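You operate a simulated robot arm through the tools that you are given. There is no shell and no other tool.

Carry out the task below with a simulated robot arm. There is one attempt and no reset: what you move stays moved.

TASK
Stand the screen upright, switch it off, wipe its dust off with the pad and switch it on.
Fine: put the pad back. What is to be rubbed or washed off counts as gone when no trace of it is left.

Only the result counts: the job must be done as asked and must still hold three seconds after the hand-in. Knocking over, shifting, dropping, spilling or breaking anything else fails it.

THE ROBOT
A 7-joint arm with a two-finger parallel gripper, fixed in place. Base frame: the origin is at the foot of the arm, x ahead of it, y to its left, z up. Readings come in m, degrees, newtons and seconds.
Its first joint turns from -149.0 to 149.0 degrees. Payload 3.43 kg.
The tool frame sits at the grasp point between the pads (the TCP): z along the fingers, y along the line on which they close. The tips reach 0.03 m beyond it. The gripper opens to 0.094 m. The fingers are 0.028 m wide and 0.01 m thick; the gripper's body (0.05 by 0.096 m) begins 0.055 m behind the TCP.
Orientation is that of the tool frame in the base frame, as [roll, pitch, yaw] about the fixed x, y, z axes, in that order (R = Rz(yaw) Ry(pitch) Rx(roll)). With the fingers straight down and closing along the base's y, the tool's x points along the base's -x, its y along +y and its z along -z.

THE INTERFACE
- The arm moves only by the tool apply_moves. Its argument "plan" is a list of rows, each a list of 3 entries, a list of its own where there are three numbers: the turn, a rotation vector about the tool's x, y, z in degrees, then the shift along the tool's x, y, z in m, then the closure in counts, from 0 (fully open) to 255 (shut). In form: [[[rx, ry, rz], [x, y, z], jaw], ...]. A call has 1 to 20 rows; each row shifts and turns the commanded pose from where the row before left it, along the tool's axes as they then stand. A row lasts 0.2 s, in which the tool goes at most 0.05 m and 8.6 degrees; a call with a longer step from one row to the next is refused whole, and so is a gripper value outside its range. A pose out of reach is approached as far as the arm can. The call stops where the force on the tool passes 60 N (or 10 N more than at its start, if that is more) or the arm is blocked; 0.2 s more then pass. The fingers move at their own pace (about 0.045 m/s each) and stop on an object; they squeeze with about 41 N. The grip force told is the motor's: it shows also when the fingers shut on nothing. Time passes only in rows, and 0.2 s behind the last, so rows that do not move let the fingers close. The reply holds the time, the measured pose of the TCP, the force on the tool along the base axes, the opening and the grip force, in the units named above and with some noise, with the torque about the TCP (base axes, N m) and any sound that the robot's microphone picked up, and new pictures: "pictures" is both (left out), scene, wrist or none.
- Cameras (640 x 400 px; columns grow to the right, rows downward): "scene" is fixed at [0.0497, 0.501, 1.4479]; the picture's right is [0.35, -0.94, 0.00], its down [-0.63, -0.23, -0.74] and it looks along [0.69, 0.26, -0.67] (base axes); focal length 214 px, centre (320, 200). "wrist" rides on the gripper at [0.076, 0.014, -0.103] in the tool frame; the picture's right is [-0.18, 0.98, 0.00], its down [-0.75, -0.14, -0.64] and it looks along [-0.63, -0.12, 0.77] (tool axes); focal length 243 px, centre (320, 200). There is no depth. A picture from a camera that has moved, and an enlarged one, comes with that camera's place and axes in the base frame and with its lens.
- enlarge(camera, box): a new picture of the part [left, top, right, bottom] of that camera's present view, enlarged. No time passes.
- sign_off(): hands the job in; it is judged then, once.

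Nothing tells you positions but the pictures and the camera data. Unless the task says otherwise, let go and move clear before handing in.

The tools are called after "Request:" as name(argument=value, ...) on one line, values as JSON. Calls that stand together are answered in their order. apply_moves: Moves the arm, as the interface text tells. Its arguments: {"type":"object","properties":{"plan":{"type":"array"},"pictures":{"type":"string","enum":["both","scene","wrist","none"]}},"required":["plan"]} The other tools are called the same way: enlarge (camera, box) takes an enlarged picture of a part of a camera's view; sign_off () hands the job in.

At the start:

```text
t: 0.0
ee_pos: [0.7041, 0.693, 1.2418]
orientation: [-180.0, 0.1, 180.0]
contact_force: [-0.3, 0.3, 0.1]
moment: [0.05, 0.0, 0.01]
width: 0.094
grasp_force: 0.0
```

scene: 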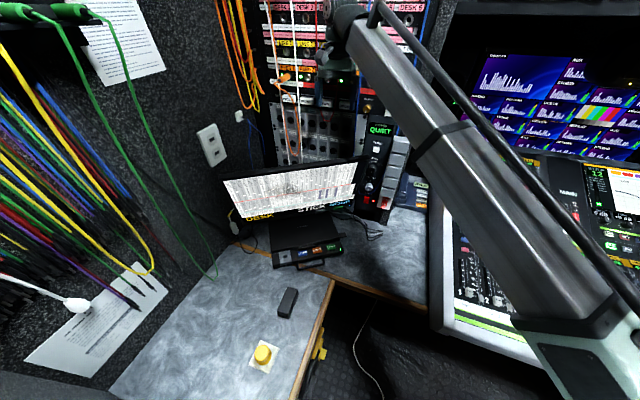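
wrist: 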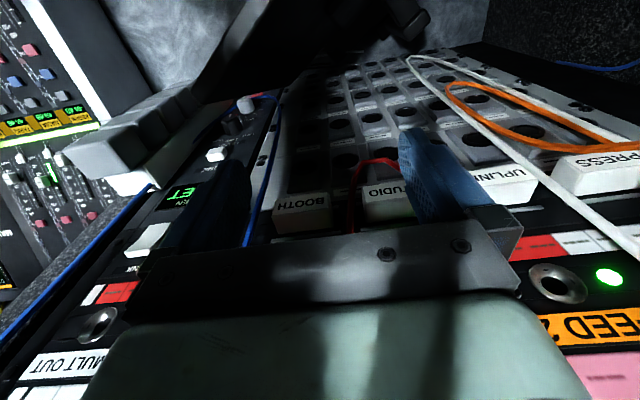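

I see a monitor on a desk, a small dark object and a yellow knob on the desk, and the arm hovering near the rack. I'll enlarge parts of the scene before moving.

Request:
enlarge(camera="scene", box=[200, 140, 400, 265])

Request:
enlarge(camera="scene", box=[220, 260, 380, 400])

Request:
enlarge(camera="scene", box=[220, 215, 380, 315])

Request:
enlarge(camera="wrist", box=[0, 0, 640, 400])

```text
3.20 times, centred on (300, 202) of scene
camera zoom: at [0.0497, 0.501, 1.4479], right [0.35, -0.94, 0.0], down [-0.63, -0.23, -0.74], along [0.69, 0.26, -0.67], focal length 686 px, centre (384, 192)
```

zoom: 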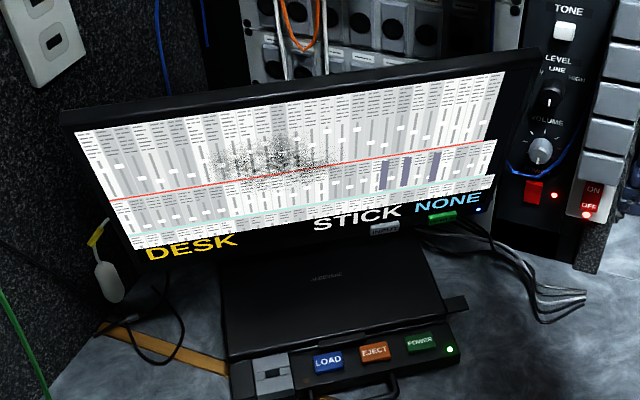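

```text
2.86 times, centred on (300, 330) of scene
camera zoom: at [0.0497, 0.501, 1.4479], right [0.35, -0.94, 0.0], down [-0.63, -0.23, -0.74], along [0.69, 0.26, -0.67], focal length 613 px, centre (377, -171)
```

zoom: 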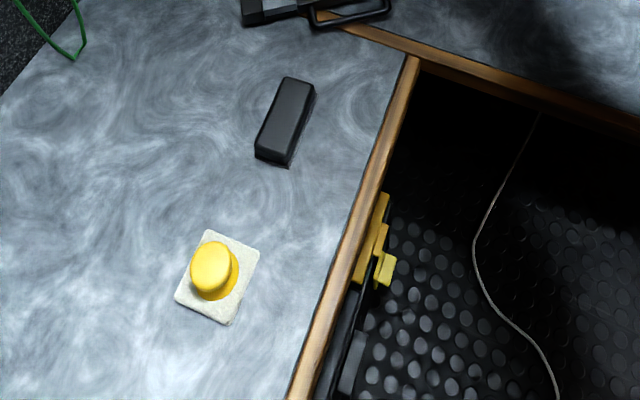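

```text
4.00 times, centred on (300, 265) of scene
camera zoom: at [0.0497, 0.501, 1.4479], right [0.35, -0.94, 0.0], down [-0.63, -0.23, -0.74], along [0.69, 0.26, -0.67], focal length 858 px, centre (400, -60)
```

zoom: 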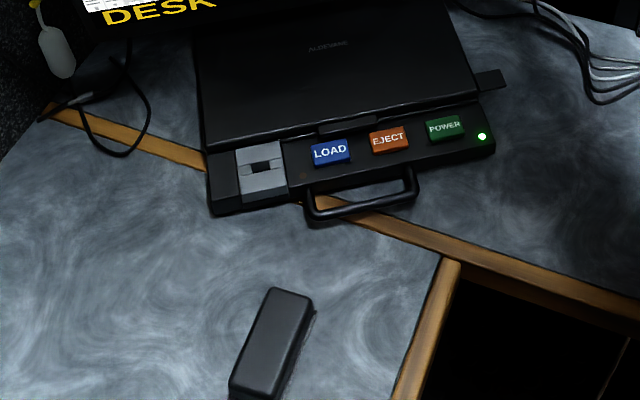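

```text
1.00 times, centred on (320, 200) of wrist (not enlarged: the box is as wide or as high as the picture)
camera zoom: at [0.6285, 0.7073, 1.3441], right [0.18, 0.98, 0.0], down [0.75, -0.14, 0.64], along [0.63, -0.12, -0.77], focal length 243 px, centre (320, 200)
```

zoom: 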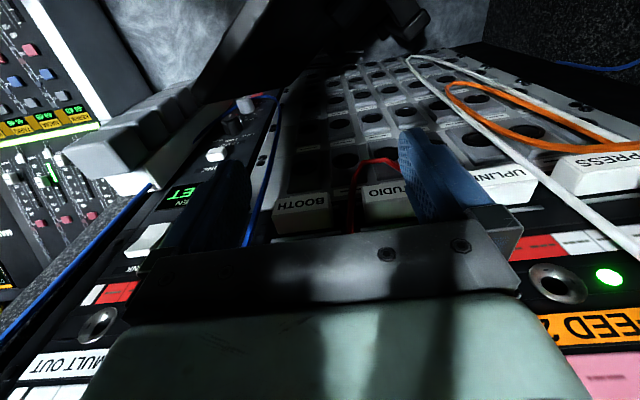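

The gripper hovers in front of the rack with the wrist camera facing forward and down. I'll back away from the rack to get a view of the desk and screen.

Request:
apply_moves(plan=[[[0, 0, 0], [0.04, 0, 0], 0], [[0, 0, 0], [0.04, 0, 0], 0], [[0, 0, 0], [0.04, 0, 0], 0], [[0, 0, 0], [0.04, 0, 0], 0], [[0, 0, 0], [0.04, 0, 0], 0]])

```text
t: 1.2
ee_pos: [0.5124, 0.7066, 1.2114]
orientation: [179.4, 0.4, 180.0]
contact_force: [0.1, -0.6, 0.3]
moment: [-0.01, 0.0, 0.01]
width: 0.0941
grasp_force: 0.2
out of reach, approached as far as the arm can: row 2, 3, 4, 5
camera wrist: at [0.4369, 0.7197, 1.3133], right [0.18, 0.98, 0.01], down [0.75, -0.15, 0.65], along [0.64, -0.11, -0.76], focal length 243 px, centre (320, 200)
```

scene: 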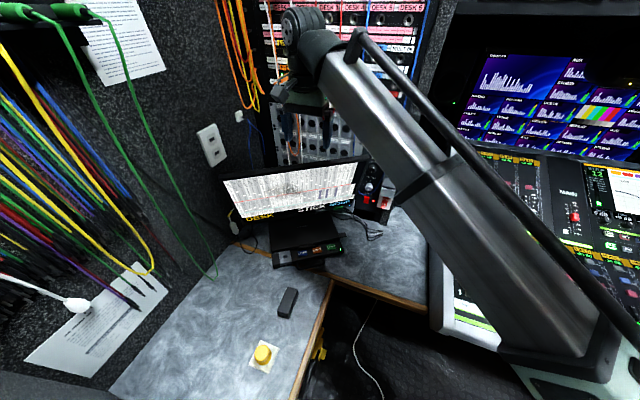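
wrist: 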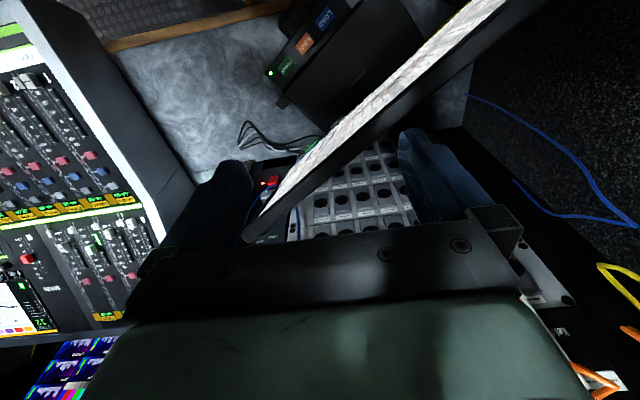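

The desk top comes out at about z=0.70. The screen is yawed, running from about (0.70,0.57) to (0.43,0.96) with its top at about z=1.075, and it seems to lean forward. I'll move back, lower and turn to face it for a better look.

Request:
apply_moves(plan=[[[0, 0, 0], [0.02, -0.028, 0.028], 0], [[0, 0, 0], [0.02, -0.028, 0.028], 0], [[0, 0, 0], [0.02, -0.028, 0.028], 0], [[0, 0, 0], [0.02, -0.028, 0.028], 0], [[0, 0, 0], [0.02, -0.028, 0.028], 0], [[0, 0, -8.5], [0, 0, 0], 0], [[0, 0, -8.5], [0, 0, 0], 0], [[0, 0, -8.5], [0, 0, 0], 0], [[0, 0, -8.5], [0, 0, 0], 0]])

```text
t: 3.2
ee_pos: [0.4132, 0.5653, 1.0704]
orientation: [180.0, 0.2, -145.9]
contact_force: [-0.8, 0.1, 0.5]
moment: [0.06, -0.02, -0.02]
width: 0.0938
grasp_force: 0.0
camera wrist: at [0.3432, 0.5342, 1.1728], right [-0.4, 0.92, 0.0], down [0.7, 0.31, 0.64], along [0.59, 0.26, -0.77], focal length 243 px, centre (320, 200)
```

scene: 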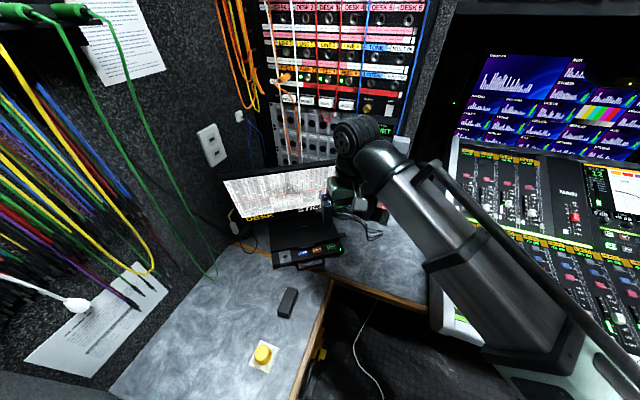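
wrist: 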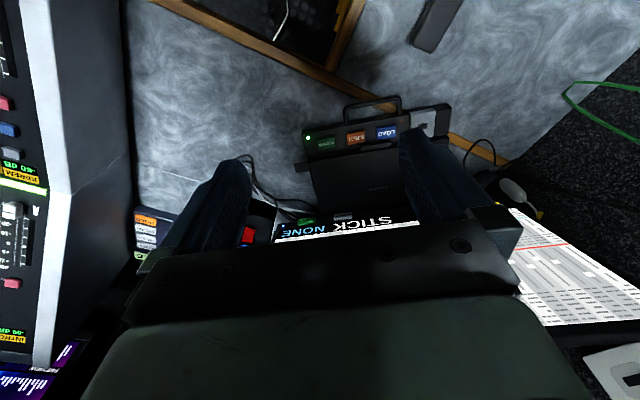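

The gripper body hides the lower half of the wrist view. I'll pitch the fingers toward the screen so it sits in the visible part.

Request:
apply_moves(plan=[[[0, -8.5, 0], [0, 0, -0.02], 0], [[0, -8.5, 0], [0, 0, -0.02], 0], [[0, -8.5, 0], [0, 0, -0.02], 0], [[0, -8.5, 0], [0, 0, -0.02], 0], [[0, -8.5, 0], [0, 0, -0.01], 0], [[0, -8.5, 0], [0, 0, 0], 0]])

```text
t: 4.6
ee_pos: [0.3949, 0.5506, 1.1566]
orientation: [180.0, 51.2, -145.9]
contact_force: [0.7, 1.1, 0.4]
moment: [0.03, 0.0, -0.01]
width: 0.094
grasp_force: 0.1
camera wrist: at [0.2813, 0.4918, 1.1612], right [-0.45, 0.88, 0.14], down [0.06, -0.13, 0.99], along [0.89, 0.46, 0.01], focal length 243 px, centre (320, 200)
```

scene: 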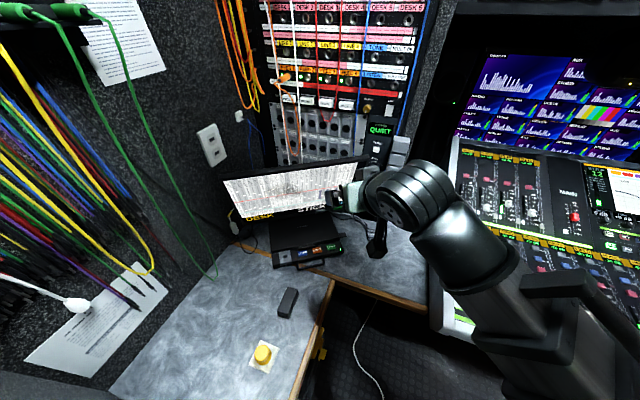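
wrist: 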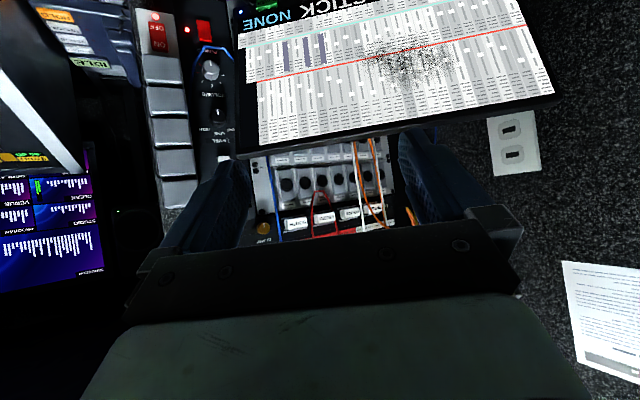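

Now the screen's face, dust patch and bottom-bezel labels are in view. I'll lower the camera to see the whole screen and its stand.

Request:
apply_moves(plan=[[[0, 0, 0], [0.026, 0, 0.021], 0], [[0, 0, 0], [0.026, 0, 0.021], 0], [[0, 0, 0], [0.026, 0, 0.021], 0], [[0, 0, 0], [0.026, 0, 0.021], 0]])

Request:
enlarge(camera="wrist", box=[160, 0, 600, 275])

Request:
enlarge(camera="scene", box=[200, 140, 400, 265])

```text
t: 5.6
ee_pos: [0.3926, 0.5516, 1.0214]
orientation: [-180.0, 51.1, -146.0]
contact_force: [-0.4, 0.1, -1.0]
moment: [0.03, -0.01, -0.01]
width: 0.0939
grasp_force: 0.1
camera wrist: at [0.2798, 0.4928, 1.0266], right [-0.45, 0.88, 0.14], down [0.06, -0.13, 0.99], along [0.89, 0.46, 0.01], focal length 243 px, centre (320, 200)
```

scene: 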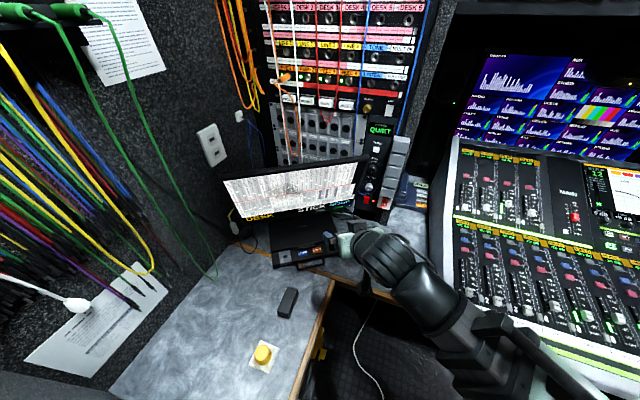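
wrist: 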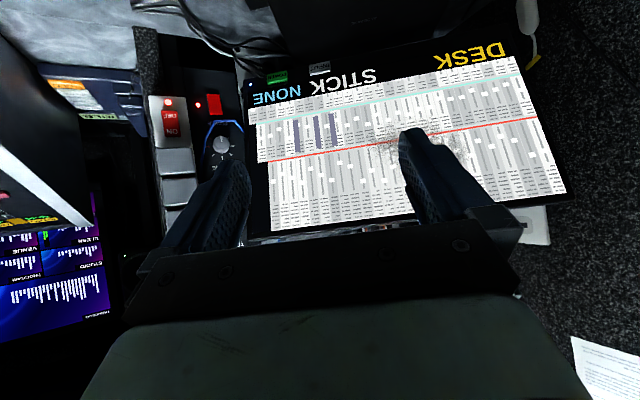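

```text
1.45 times, centred on (380, 138) of wrist
camera zoom: at [0.2798, 0.4928, 1.0266], right [-0.45, 0.88, 0.14], down [0.06, -0.13, 0.99], along [0.89, 0.46, 0.01], focal length 353 px, centre (233, 291)
```

zoom: 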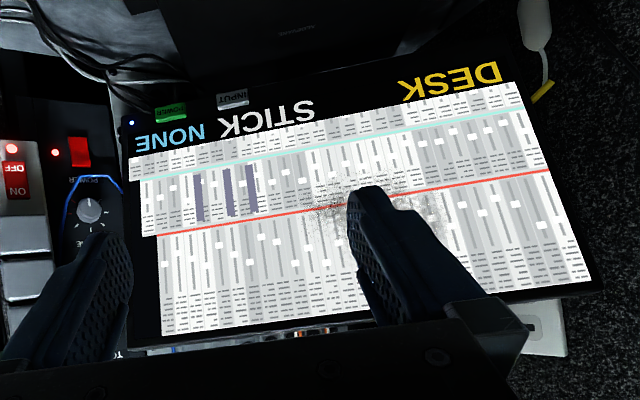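

```text
3.20 times, centred on (300, 202) of scene
camera zoom: at [0.0497, 0.501, 1.4479], right [0.35, -0.94, 0.0], down [-0.63, -0.23, -0.74], along [0.69, 0.26, -0.67], focal length 686 px, centre (384, 192)
```

zoom: 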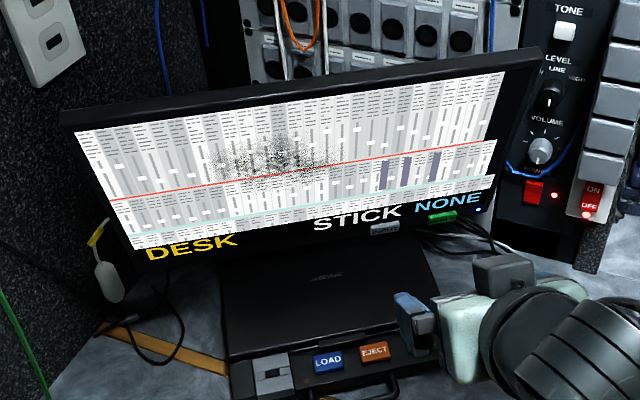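

By triangulation the screen leans forward about 14°, with its top toward the robot. The face normal is about (0.84,0.55), and the POWER and INPUT buttons sit under the bottom-right edge. I'll lower the camera to see what carries the screen.

Request:
apply_moves(plan=[[[0, 0, 0], [0.0363, 0, 0.0293], 0], [[0, 0, 0], [0.0363, 0, 0.0293], 0], [[0, 0, 0], [0.0363, 0, 0.0293], 0]])

Request:
enlarge(camera="wrist", box=[160, 0, 600, 275])

Request:
enlarge(camera="wrist", box=[220, 40, 540, 240])

```text
t: 6.4
ee_pos: [0.3928, 0.5522, 0.8803]
orientation: [179.9, 51.0, -146.0]
contact_force: [0.4, 0.0, -1.1]
moment: [0.02, 0.01, -0.02]
width: 0.0942
grasp_force: 0.1
camera wrist: at [0.2794, 0.4925, 0.8861], right [-0.45, 0.88, 0.14], down [0.06, -0.13, 0.99], along [0.89, 0.46, 0.01], focal length 243 px, centre (320, 200)
```

scene: 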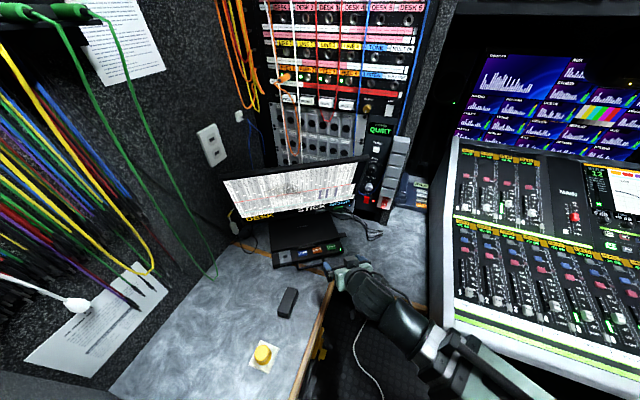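
wrist: 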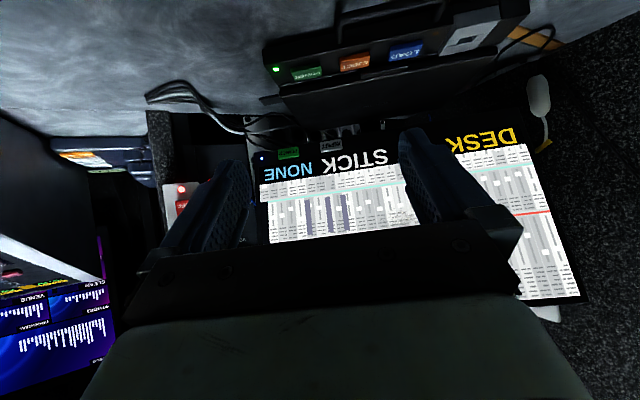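

```text
1.45 times, centred on (380, 138) of wrist
camera zoom: at [0.2794, 0.4925, 0.8861], right [-0.45, 0.88, 0.14], down [0.06, -0.13, 0.99], along [0.89, 0.46, 0.01], focal length 353 px, centre (233, 291)
```

zoom: 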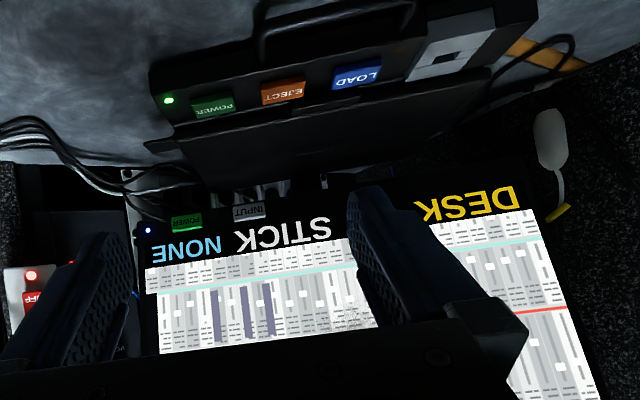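

```text
2.00 times, centred on (380, 140) of wrist
camera zoom: at [0.2794, 0.4925, 0.8861], right [-0.45, 0.88, 0.14], down [0.06, -0.13, 0.99], along [0.89, 0.46, 0.01], focal length 485 px, centre (200, 320)
```

zoom: 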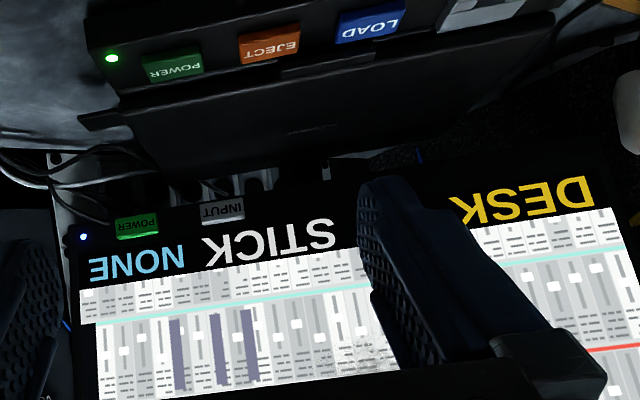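

The screen is tilted forward on its stand behind a separate disc deck, and its POWER and INPUT buttons are on the lower right bezel. I'll close the fingers, raise them to the middle of the top bezel and pitch flatter, ready to push the top back.

Request:
apply_moves(plan=[[[0, 0, 0], [-0.037, 0, -0.03], 255], [[0, 0, 0], [-0.037, 0, -0.03], 255], [[0, 0, 0], [-0.037, 0, -0.03], 255], [[0, 0, 0], [-0.037, 0, -0.03], 255], [[0, 0, 0], [0, 0.035, 0], 255], [[0, 0, 0], [0, 0.035, 0], 255], [[0, 0, 0], [0, 0.035, 0], 255], [[0, -8.5, 0], [0, 0, 0], 255], [[0, -8.5, 0], [0, 0, 0], 255], [[0, 0, 0], [0, 0, 0], 255]])

```text
t: 8.6
ee_pos: [0.3344, 0.6398, 1.0733]
orientation: [180.0, 68.1, -145.9]
contact_force: [-0.5, 0.2, 0.2]
moment: [-0.02, -0.03, -0.01]
width: 0.0
grasp_force: 33.2
camera wrist: at [0.225, 0.5825, 1.0404], right [-0.49, 0.85, 0.17], down [-0.18, -0.29, 0.94], along [0.85, 0.43, 0.3], focal length 243 px, centre (320, 200)
```

scene: 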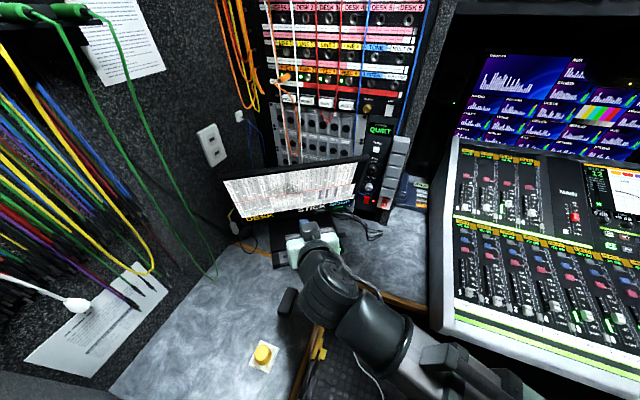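
wrist: 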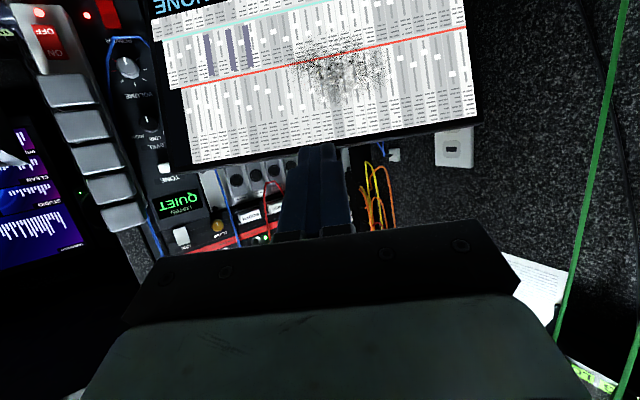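

The closed fingertips are in line with the centre of the top edge. I'll lower them about 12 mm and advance to just short of the bezel.

Request:
apply_moves(plan=[[[0, 0, 0], [-0.005, 0, 0.044], 255], [[0, 0, 0], [-0.016, 0, 0.0394], 255], [[0, 0, 0], [-0.016, 0, 0.0394], 255], [[0, 0, 0], [-0.016, 0, 0.0394], 255]])

Request:
enlarge(camera="scene", box=[200, 140, 400, 265])

```text
t: 9.6
ee_pos: [0.477, 0.7344, 1.0622]
orientation: [180.0, 68.1, -146.0]
contact_force: [0.9, 0.1, 0.7]
moment: [-0.02, -0.02, 0.01]
width: 0.0001
grasp_force: 32.8
camera wrist: at [0.3676, 0.677, 1.0296], right [-0.49, 0.85, 0.17], down [-0.18, -0.29, 0.94], along [0.85, 0.43, 0.3], focal length 243 px, centre (320, 200)
```

scene: 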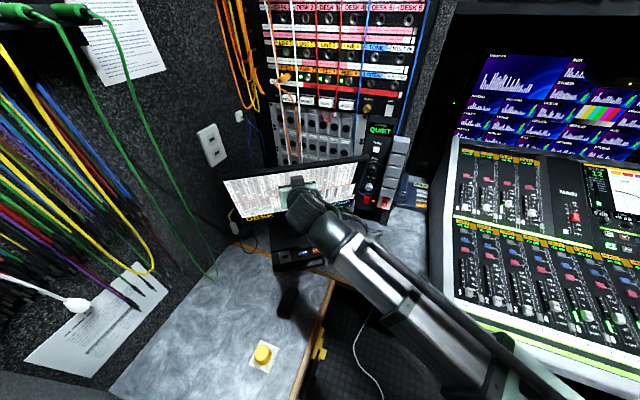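
wrist: 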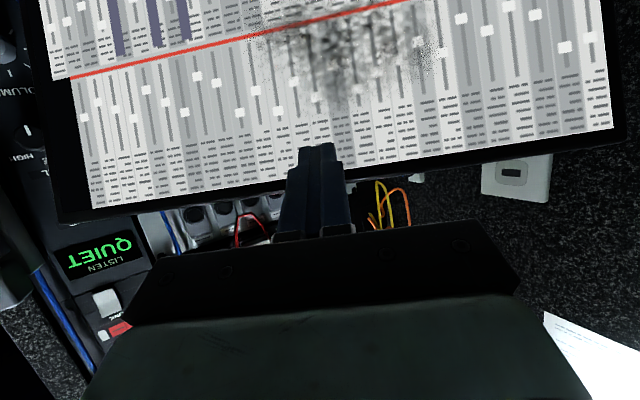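

```text
3.20 times, centred on (300, 202) of scene
camera zoom: at [0.0497, 0.501, 1.4479], right [0.35, -0.94, 0.0], down [-0.63, -0.23, -0.74], along [0.69, 0.26, -0.67], focal length 686 px, centre (384, 192)
```

zoom: 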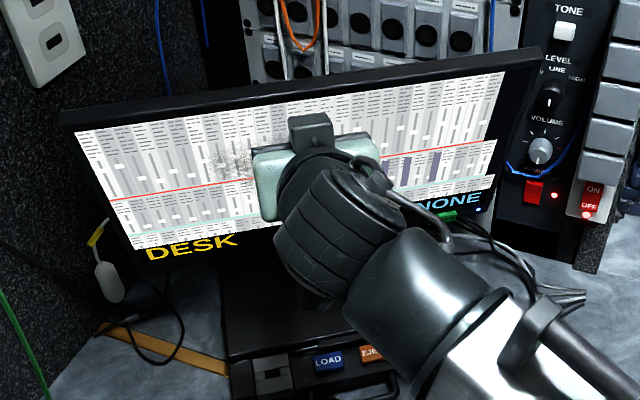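

I'm about 4 cm short of the top bezel. I'll creep forward in 1 cm rows and watch the force.

Request:
apply_moves(plan=[[[0, 0, 0], [-0.0085, 0, 0.0093], 255], [[0, 0, 0], [-0.00375, 0, 0.0093], 255], [[0, 0, 0], [-0.00375, 0, 0.0093], 255], [[0, 0, 0], [-0.00375, 0, 0.0093], 255], [[0, 0, 0], [0, 0, 0], 255]])

Request:
enlarge(camera="wrist", box=[220, 80, 420, 205])

```text
t: 10.8
ee_pos: [0.5107, 0.758, 1.067]
orientation: [-180.0, 68.1, -146.0]
contact_force: [-5.7, -3.4, 1.7]
moment: [0.03, -0.03, 0.02]
width: 0.0001
grasp_force: 33.1
camera wrist: at [0.4009, 0.701, 1.0347], right [-0.49, 0.85, 0.17], down [-0.18, -0.29, 0.94], along [0.85, 0.43, 0.3], focal length 243 px, centre (320, 200)
```

scene: 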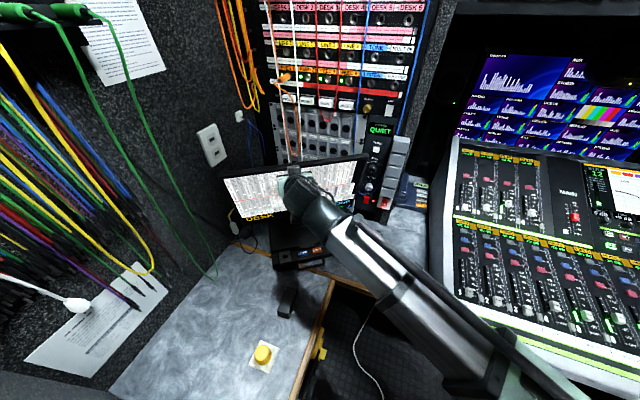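
wrist: 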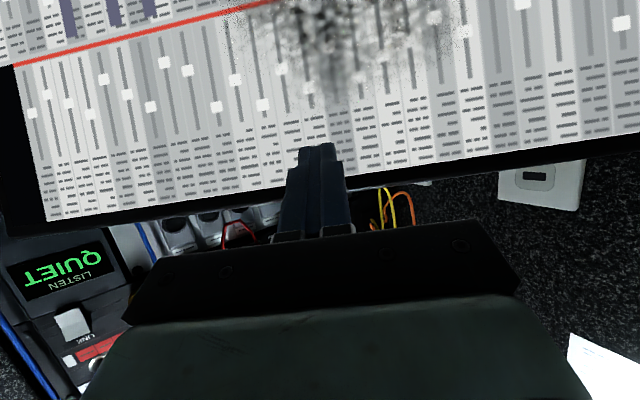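

```text
3.20 times, centred on (320, 142) of wrist
camera zoom: at [0.4009, 0.701, 1.0347], right [-0.49, 0.85, 0.17], down [-0.18, -0.29, 0.94], along [0.85, 0.43, 0.3], focal length 776 px, centre (320, 384)
```

zoom: 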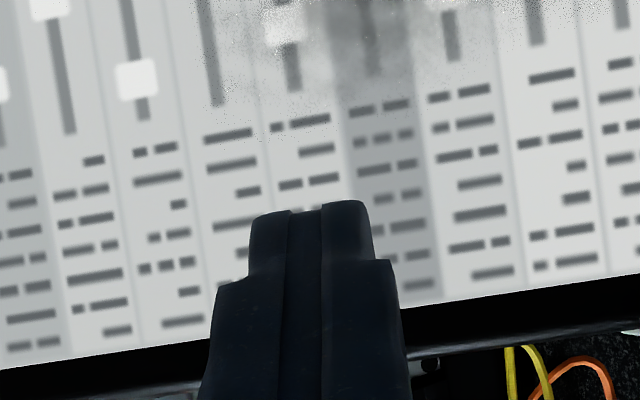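

Contact came where predicted, at about 6.6 N. I'll push on by 1.5 cm and check the tilt.

Request:
apply_moves(plan=[[[0, 0, 0], [-0.0019, 0, 0.00465], 255], [[0, 0, 0], [-0.0019, 0, 0.00465], 255], [[0, 0, 0], [-0.0019, 0, 0.00465], 255], [[0, 0, 0], [0, 0, 0], 255]])

Request:
enlarge(camera="scene", box=[200, 140, 400, 265])

```text
t: 11.8
ee_pos: [0.5223, 0.766, 1.0661]
orientation: [-179.9, 68.0, -146.0]
contact_force: [-4.8, -2.8, 2.2]
moment: [0.04, -0.01, 0.02]
width: 0.0005
grasp_force: 32.4
camera wrist: at [0.4131, 0.7085, 1.0336], right [-0.49, 0.85, 0.17], down [-0.18, -0.29, 0.94], along [0.85, 0.43, 0.3], focal length 243 px, centre (320, 200)
```

scene: 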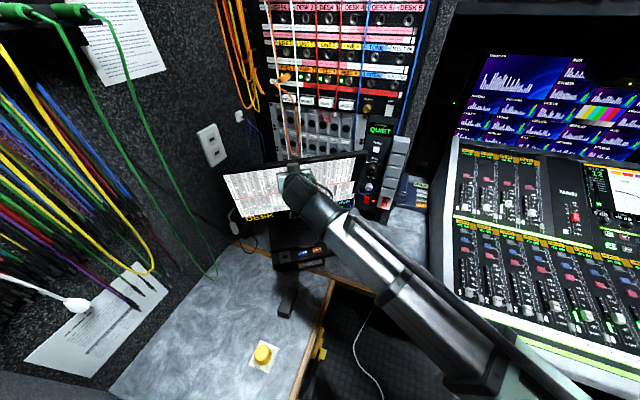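
wrist: 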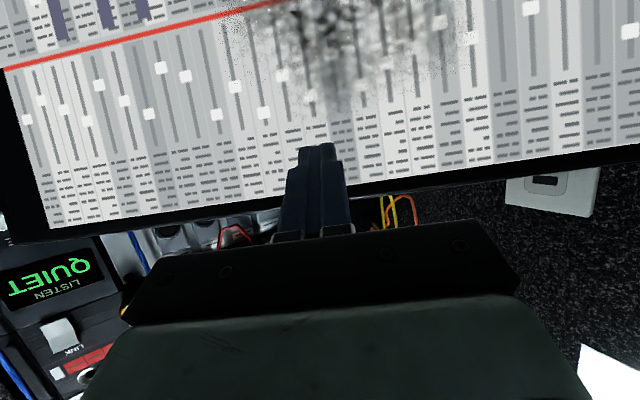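

```text
3.20 times, centred on (300, 202) of scene
camera zoom: at [0.0497, 0.501, 1.4479], right [0.35, -0.94, 0.0], down [-0.63, -0.23, -0.74], along [0.69, 0.26, -0.67], focal length 686 px, centre (384, 192)
```

zoom: 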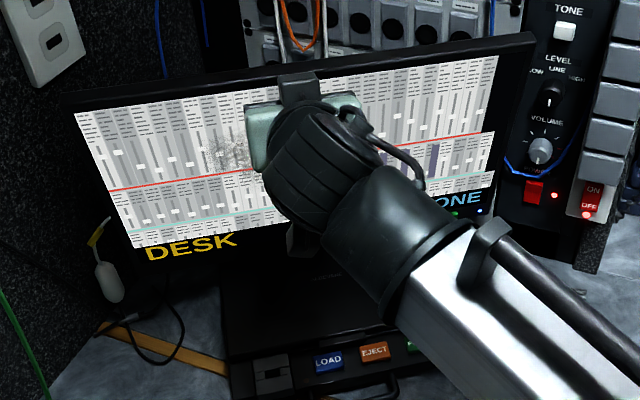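

The top is pivoting back about a hinge near the bottom edge at a steady 6 N, and the base hasn't moved. By my measurement about 4.3 cm remain to vertical, so I'll push another 3.5 cm and re-measure.

Request:
apply_moves(plan=[[[0, 0, 0], [-0.0019, 0, 0.00465], 255], [[0, 0, 0], [-0.0019, 0, 0.00465], 255], [[0, 0, 0], [-0.0019, 0, 0.00465], 255], [[0, 0, 0], [-0.0019, 0, 0.00465], 255], [[0, 0, 0], [-0.0019, 0, 0.00465], 255], [[0, 0, 0], [-0.0019, 0, 0.00465], 255], [[0, 0, 0], [-0.0019, 0, 0.00465], 255], [[0, 0, 0], [0, 0, 0], 255]])

Request:
enlarge(camera="scene", box=[200, 140, 400, 265])

```text
t: 13.6
ee_pos: [0.5525, 0.7846, 1.0666]
orientation: [-179.9, 68.1, -145.9]
contact_force: [-6.0, -3.1, 2.2]
moment: [0.02, -0.09, 0.05]
width: 0.0
grasp_force: 33.3
camera wrist: at [0.4426, 0.7279, 1.0344], right [-0.49, 0.85, 0.17], down [-0.18, -0.29, 0.94], along [0.85, 0.43, 0.3], focal length 243 px, centre (320, 200)
```

scene: 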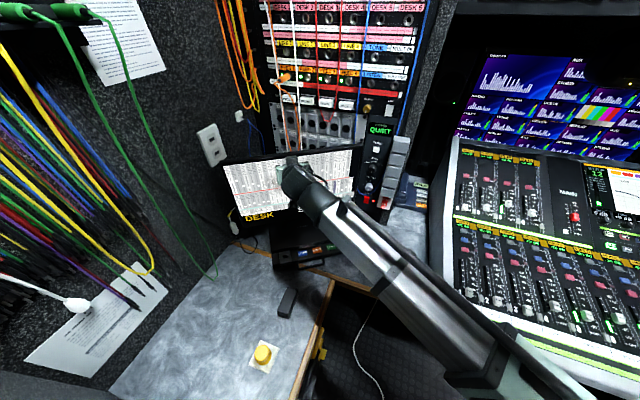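
wrist: 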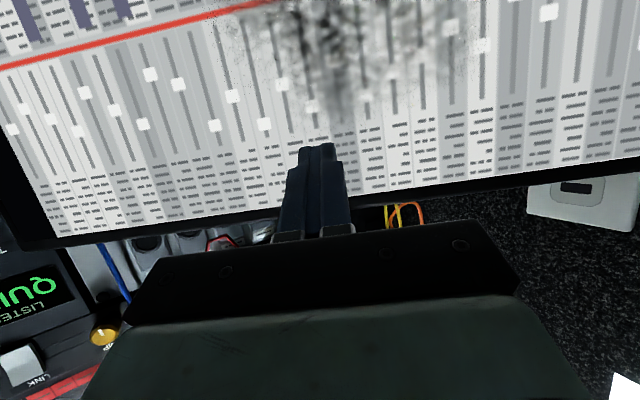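

```text
3.20 times, centred on (300, 202) of scene
camera zoom: at [0.0497, 0.501, 1.4479], right [0.35, -0.94, 0.0], down [-0.63, -0.23, -0.74], along [0.69, 0.26, -0.67], focal length 686 px, centre (384, 192)
```

zoom: 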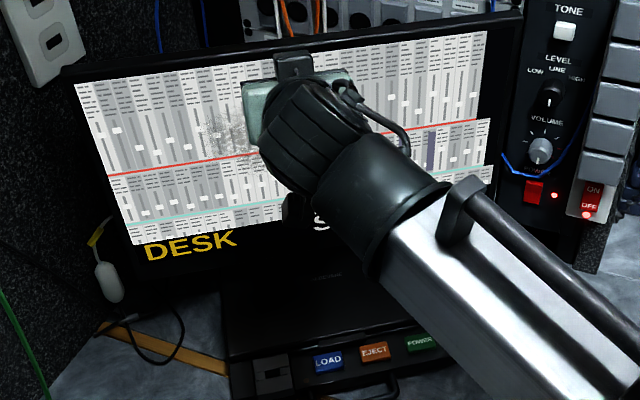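

About 2–3° of forward lean remain. I'll push 1 cm more, then back off to measure with a clear view.

Request:
apply_moves(plan=[[[0, 0, 0], [-0.0019, 0, 0.00465], 255], [[0, 0, 0], [-0.0019, 0, 0.00465], 255], [[0, 0, 0], [0, 0, 0], 255], [[0, 0, 0], [0.015, 0, -0.037], 255], [[0, 0, 0], [0.015, 0, -0.037], 255], [[0, 0, 0], [0.015, 0, -0.037], 255], [[0, 0, 0], [0.015, 0, -0.037], 255], [[0, 0, 0], [0.015, -0.02, -0.037], 255], [[0, 0, 0], [0, -0.045, 0], 255], [[0, 0, 0], [0, -0.045, 0], 255]])

Request:
enlarge(camera="scene", box=[210, 140, 370, 240])

Request:
enlarge(camera="wrist", box=[160, 0, 600, 275])

```text
t: 15.8
ee_pos: [0.4554, 0.5879, 1.0651]
orientation: [179.9, 68.1, -146.0]
contact_force: [-0.5, -0.4, -0.5]
moment: [0.02, 0.03, 0.02]
width: 0.0
grasp_force: 33.2
camera wrist: at [0.3464, 0.5322, 1.0331], right [-0.49, 0.85, 0.17], down [-0.18, -0.29, 0.94], along [0.85, 0.43, 0.3], focal length 243 px, centre (320, 200)
```

scene: 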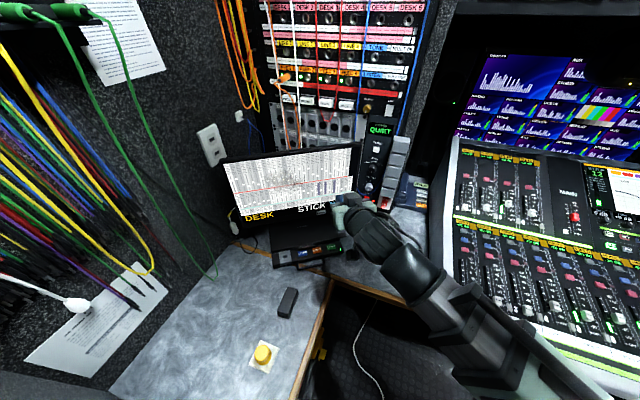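
wrist: 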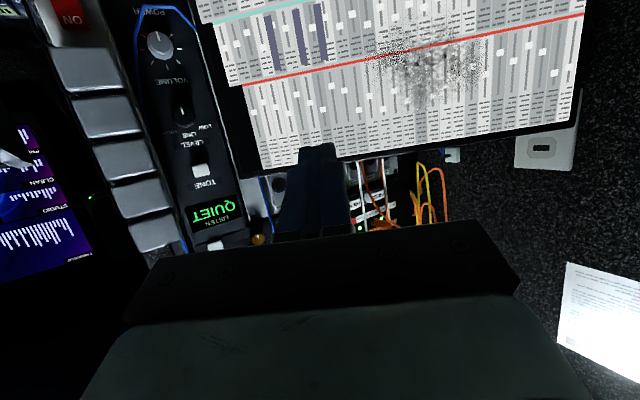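

```text
4.00 times, centred on (290, 190) of scene
camera zoom: at [0.0497, 0.501, 1.4479], right [0.35, -0.94, 0.0], down [-0.63, -0.23, -0.74], along [0.69, 0.26, -0.67], focal length 858 px, centre (440, 240)
```

zoom: 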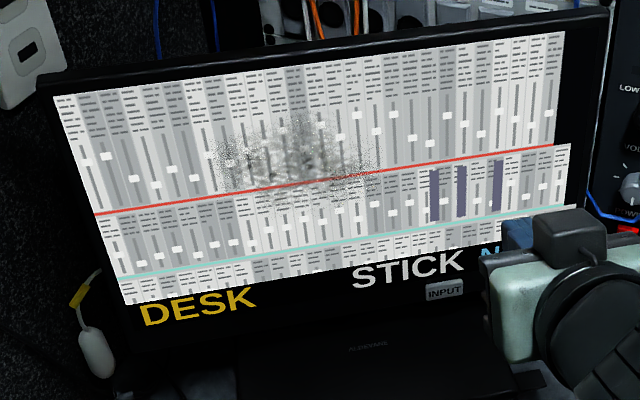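

```text
1.45 times, centred on (380, 138) of wrist
camera zoom: at [0.3464, 0.5322, 1.0331], right [-0.49, 0.85, 0.17], down [-0.18, -0.29, 0.94], along [0.85, 0.43, 0.3], focal length 353 px, centre (233, 291)
```

zoom: 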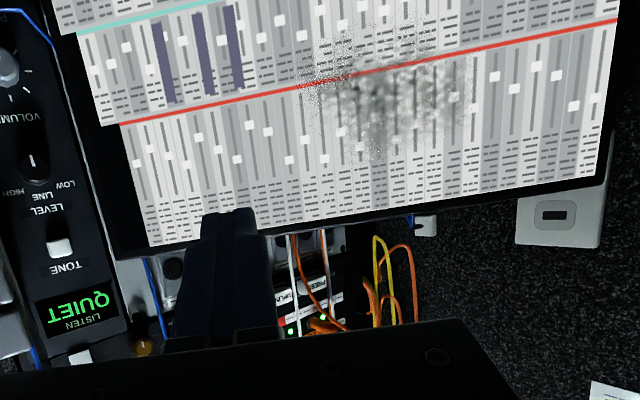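

The screen now looks close to vertical. I'll zoom in on its corners to measure the tilt accurately.

Request:
enlarge(camera="scene", box=[216, 156, 248, 176])

Request:
enlarge(camera="scene", box=[230, 205, 262, 225])

Request:
enlarge(camera="scene", box=[336, 138, 368, 158])

Request:
enlarge(camera="scene", box=[336, 166, 368, 186])

```text
16.00 times, centred on (232, 166) of scene
camera zoom: at [0.0497, 0.501, 1.4479], right [0.35, -0.94, 0.0], down [-0.63, -0.23, -0.74], along [0.69, 0.26, -0.67], focal length 3432 px, centre (1728, 744)
```

zoom: 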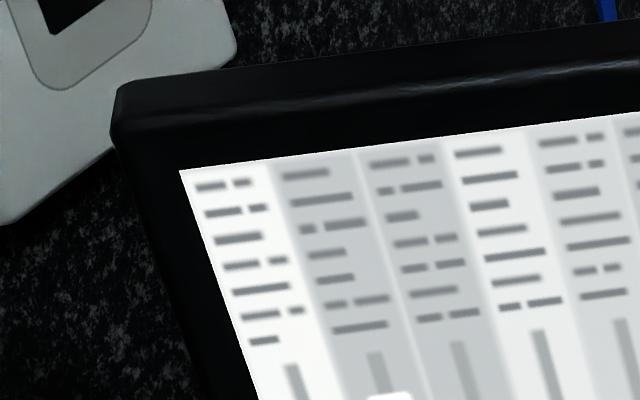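

```text
16.00 times, centred on (246, 215) of scene
camera zoom: at [0.0497, 0.501, 1.4479], right [0.35, -0.94, 0.0], down [-0.63, -0.23, -0.74], along [0.69, 0.26, -0.67], focal length 3432 px, centre (1504, -40)
```

zoom: 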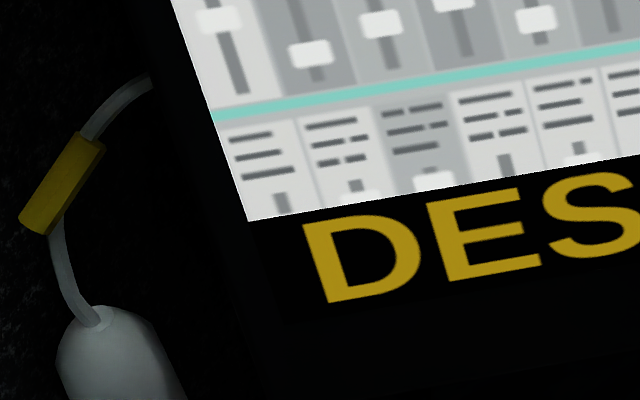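

```text
16.00 times, centred on (352, 148) of scene
camera zoom: at [0.0497, 0.501, 1.4479], right [0.35, -0.94, 0.0], down [-0.63, -0.23, -0.74], along [0.69, 0.26, -0.67], focal length 3432 px, centre (-192, 1032)
```

zoom: 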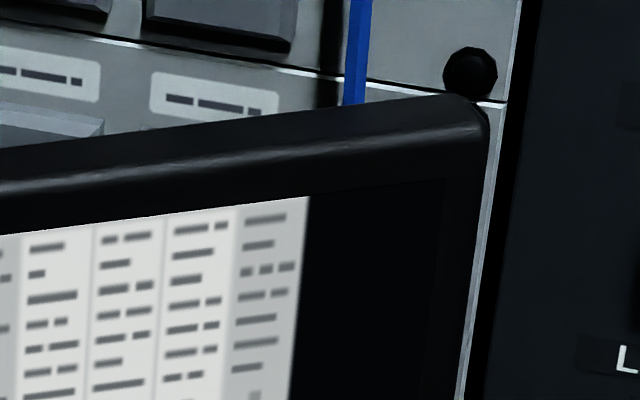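

```text
16.00 times, centred on (352, 176) of scene
camera zoom: at [0.0497, 0.501, 1.4479], right [0.35, -0.94, 0.0], down [-0.63, -0.23, -0.74], along [0.69, 0.26, -0.67], focal length 3432 px, centre (-192, 584)
```

zoom: 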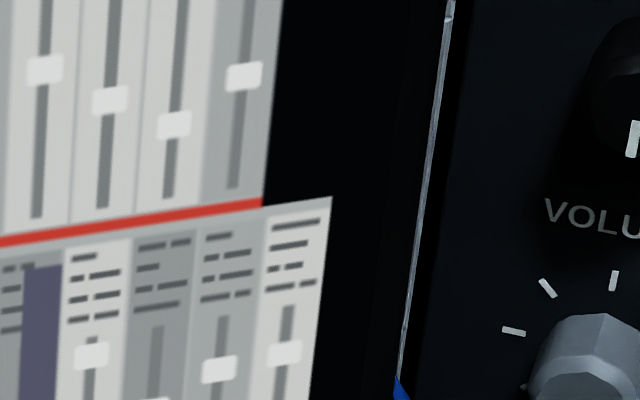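

The tilt reads vertical to within about 1°. Next is POWER, which I estimate at about (0.70, 0.66, 0.80). I'll retreat, lower and line up in front of it.

Request:
apply_moves(plan=[[[0, 0, 0], [0.013, 0, -0.0325], 255], [[0, 0, 0], [0.013, 0, -0.0325], 255], [[0, 8.5, 0], [0, 0, 0], 255], [[0, 8.5, 0], [0, 0, 0], 255], [[0, 0, 0], [0.036, 0, 0.029], 255], [[0, 0, 0], [0.036, 0, 0.029], 255], [[0, 0, 0], [0.036, 0, 0.029], 255], [[0, 0, 0], [0.036, 0, 0.029], 255], [[0, 0, 0], [0, -0.035, 0], 255], [[0, 0, 0], [0, -0.035, 0], 255]])

Request:
enlarge(camera="wrist", box=[260, 40, 420, 140])

Request:
enlarge(camera="scene", box=[300, 180, 380, 230])

```text
t: 18.0
ee_pos: [0.4524, 0.5153, 0.8804]
orientation: [180.0, 50.9, -146.0]
contact_force: [-0.3, -0.5, -1.4]
moment: [0.03, 0.0, -0.03]
width: 0.0005
grasp_force: 33.5
out of reach, approached as far as the arm can: row 9, 10
camera wrist: at [0.3396, 0.4557, 0.8855], right [-0.45, 0.88, 0.14], down [0.06, -0.13, 0.99], along [0.89, 0.46, 0.01], focal length 243 px, centre (320, 200)
```

scene: 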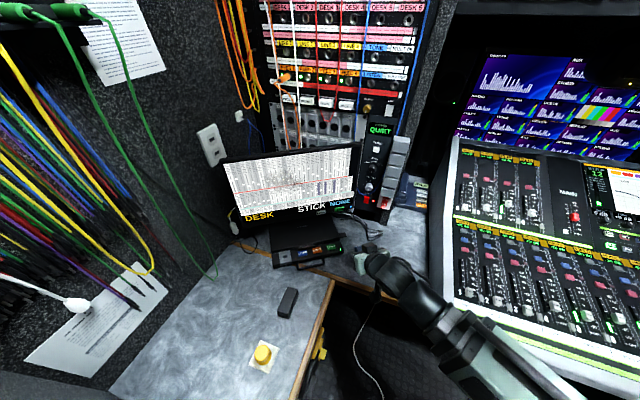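
wrist: 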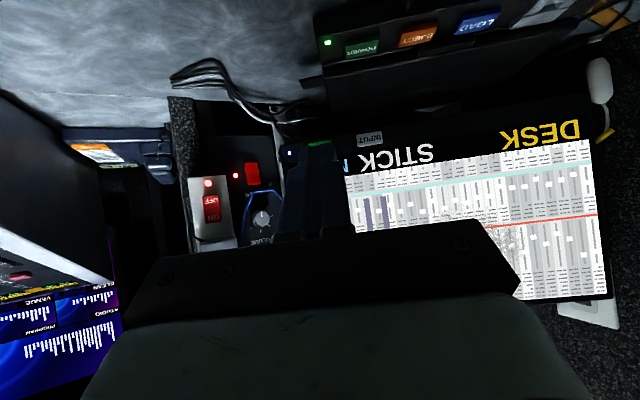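

```text
4.00 times, centred on (340, 90) of wrist
camera zoom: at [0.3396, 0.4557, 0.8855], right [-0.45, 0.88, 0.14], down [0.06, -0.13, 0.99], along [0.89, 0.46, 0.01], focal length 970 px, centre (240, 640)
```

zoom: 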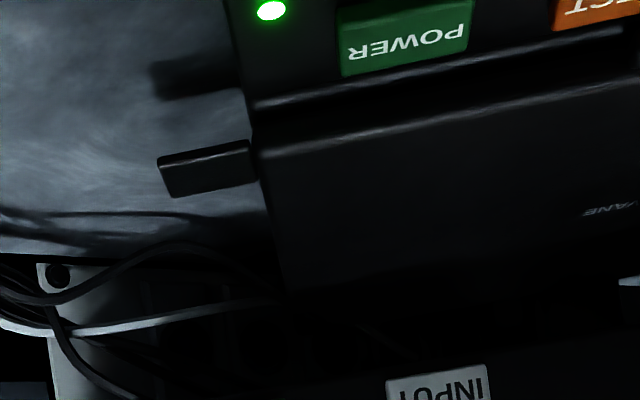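

```text
8.00 times, centred on (340, 205) of scene
camera zoom: at [0.0497, 0.501, 1.4479], right [0.35, -0.94, 0.0], down [-0.63, -0.23, -0.74], along [0.69, 0.26, -0.67], focal length 1716 px, centre (160, 160)
```

zoom: 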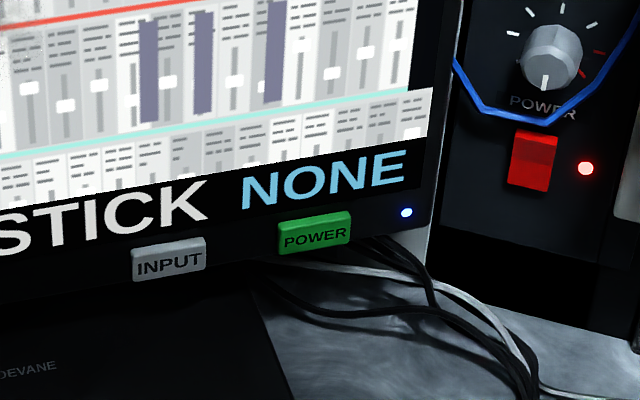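

POWER's face is at about (0.687, 0.653, 0.803), roughly 38×22 mm. I'll move the closed fingertips to about 4 cm in front of it.

Request:
apply_moves(plan=[[[0, 0, 0], [-0.01436, -0.0033, 0.0397], 255], [[0, 0, 0], [-0.01436, -0.0033, 0.0397], 255], [[0, 0, 0], [-0.01436, -0.0033, 0.0397], 255], [[0, 0, 0], [-0.01436, -0.0033, 0.0397], 255], [[0, 0, 0], [-0.01436, -0.0033, 0.0397], 255]])

Request:
enlarge(camera="wrist", box=[220, 60, 420, 185])

Request:
enlarge(camera="scene", box=[300, 180, 380, 230])

```text
t: 19.2
ee_pos: [0.6277, 0.6145, 0.8117]
orientation: [180.0, 51.1, -145.9]
contact_force: [0.1, -1.2, 0.5]
moment: [-0.02, 0.02, 0.01]
width: 0.0
grasp_force: 33.5
camera wrist: at [0.5139, 0.556, 0.8165], right [-0.45, 0.88, 0.14], down [0.06, -0.13, 0.99], along [0.89, 0.46, 0.01], focal length 243 px, centre (320, 200)
```

scene: 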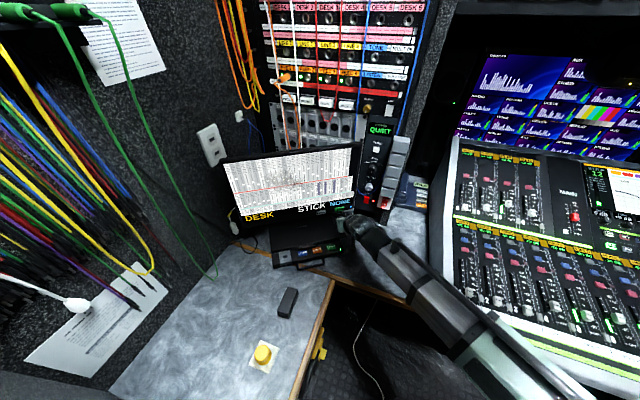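
wrist: 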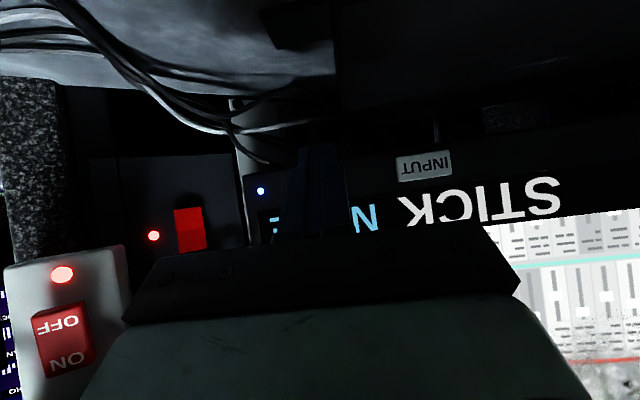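

```text
3.20 times, centred on (320, 122) of wrist
camera zoom: at [0.5139, 0.556, 0.8165], right [-0.45, 0.88, 0.14], down [0.06, -0.13, 0.99], along [0.89, 0.46, 0.01], focal length 776 px, centre (320, 448)
```

zoom: 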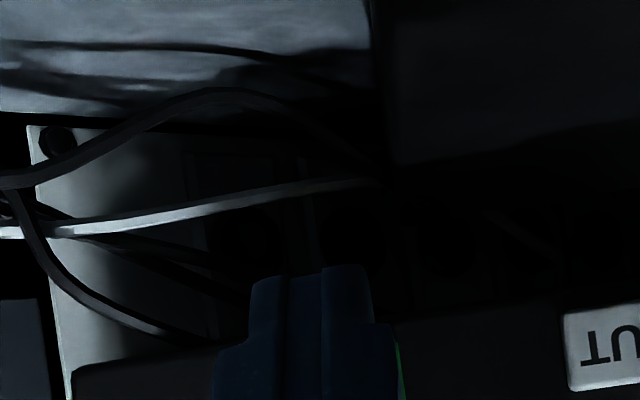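

```text
8.00 times, centred on (340, 205) of scene
camera zoom: at [0.0497, 0.501, 1.4479], right [0.35, -0.94, 0.0], down [-0.63, -0.23, -0.74], along [0.69, 0.26, -0.67], focal length 1716 px, centre (160, 160)
```

zoom: 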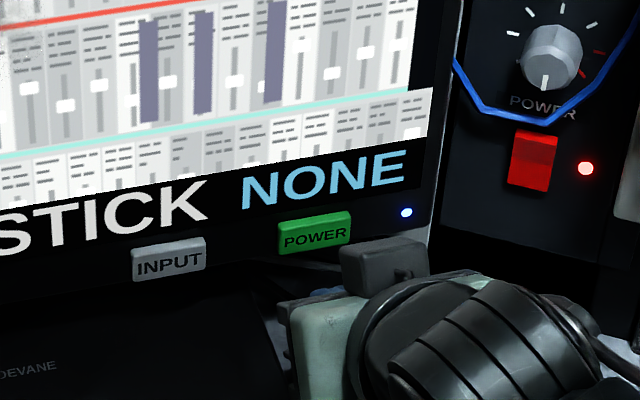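

The tip is aligned with POWER, since the projection matches in both cameras. I'll creep in.

Request:
apply_moves(plan=[[[0, 0, 0], [-0.0063, 0, 0.0078], 255], [[0, 0, 0], [-0.0063, 0, 0.0078], 255], [[0, 0, 0], [-0.0063, 0, 0.0078], 255], [[0, 0, 0], [-0.0019, 0, 0.0023], 255], [[0, 0, 0], [-0.0013, 0, 0.0016], 255], [[0, 0, 0], [-0.0013, 0, 0.0016], 255]], pictures="scene")

Request:
enlarge(camera="scene", box=[300, 180, 380, 230])

```text
t: 20.6
ee_pos: [0.6579, 0.6336, 0.8129]
orientation: [-180.0, 51.0, -145.9]
contact_force: [-1.5, 0.0, -0.7]
moment: [0.03, 0.04, 0.01]
width: 0.0
grasp_force: 32.6
```

scene: 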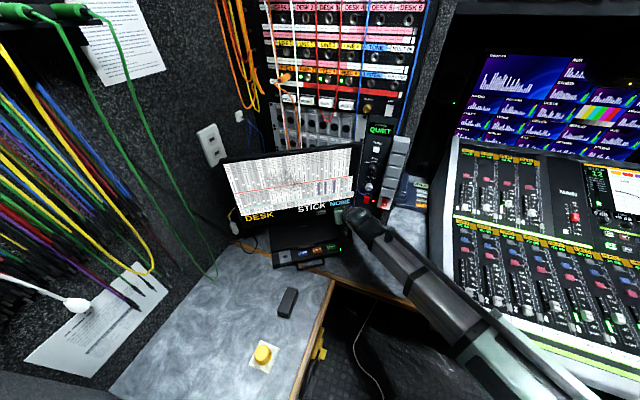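

```text
8.00 times, centred on (340, 205) of scene
camera zoom: at [0.0497, 0.501, 1.4479], right [0.35, -0.94, 0.0], down [-0.63, -0.23, -0.74], along [0.69, 0.26, -0.67], focal length 1716 px, centre (160, 160)
```

zoom: 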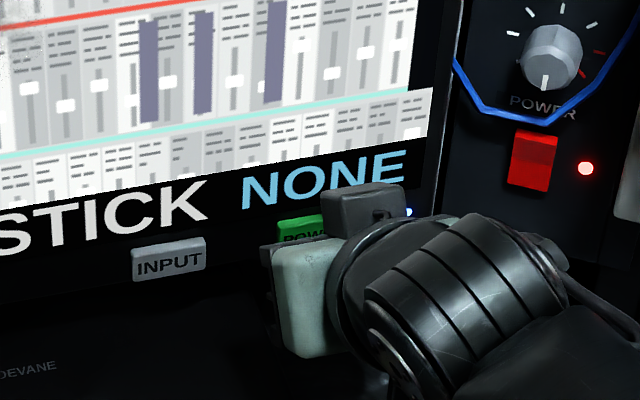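

Nearly touching, with no clear force yet. I'll advance in 2 mm steps.

Request:
apply_moves(plan=[[[0, 0, 0], [-0.0013, 0, 0.0016], 255], [[0, 0, 0], [-0.0013, 0, 0.0016], 255], [[0, 0, 0], [-0.0013, 0, 0.0016], 255]], pictures="scene")

```text
t: 21.4
ee_pos: [0.6606, 0.6355, 0.812]
orientation: [180.0, 50.9, -146.0]
contact_force: [-16.8, -11.3, -1.4]
moment: [-0.09, 0.16, -0.02]
width: 0.0
grasp_force: 32.4
heard: click
```

scene: 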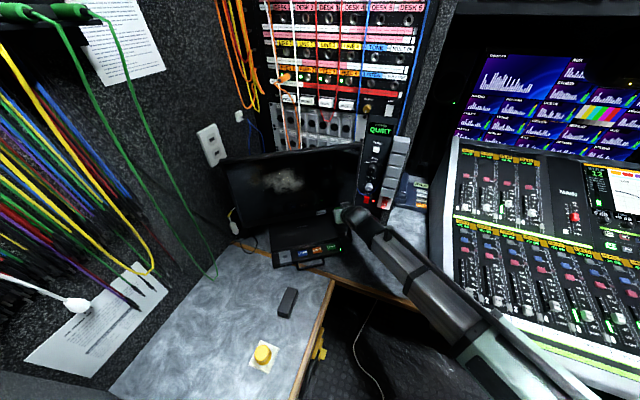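

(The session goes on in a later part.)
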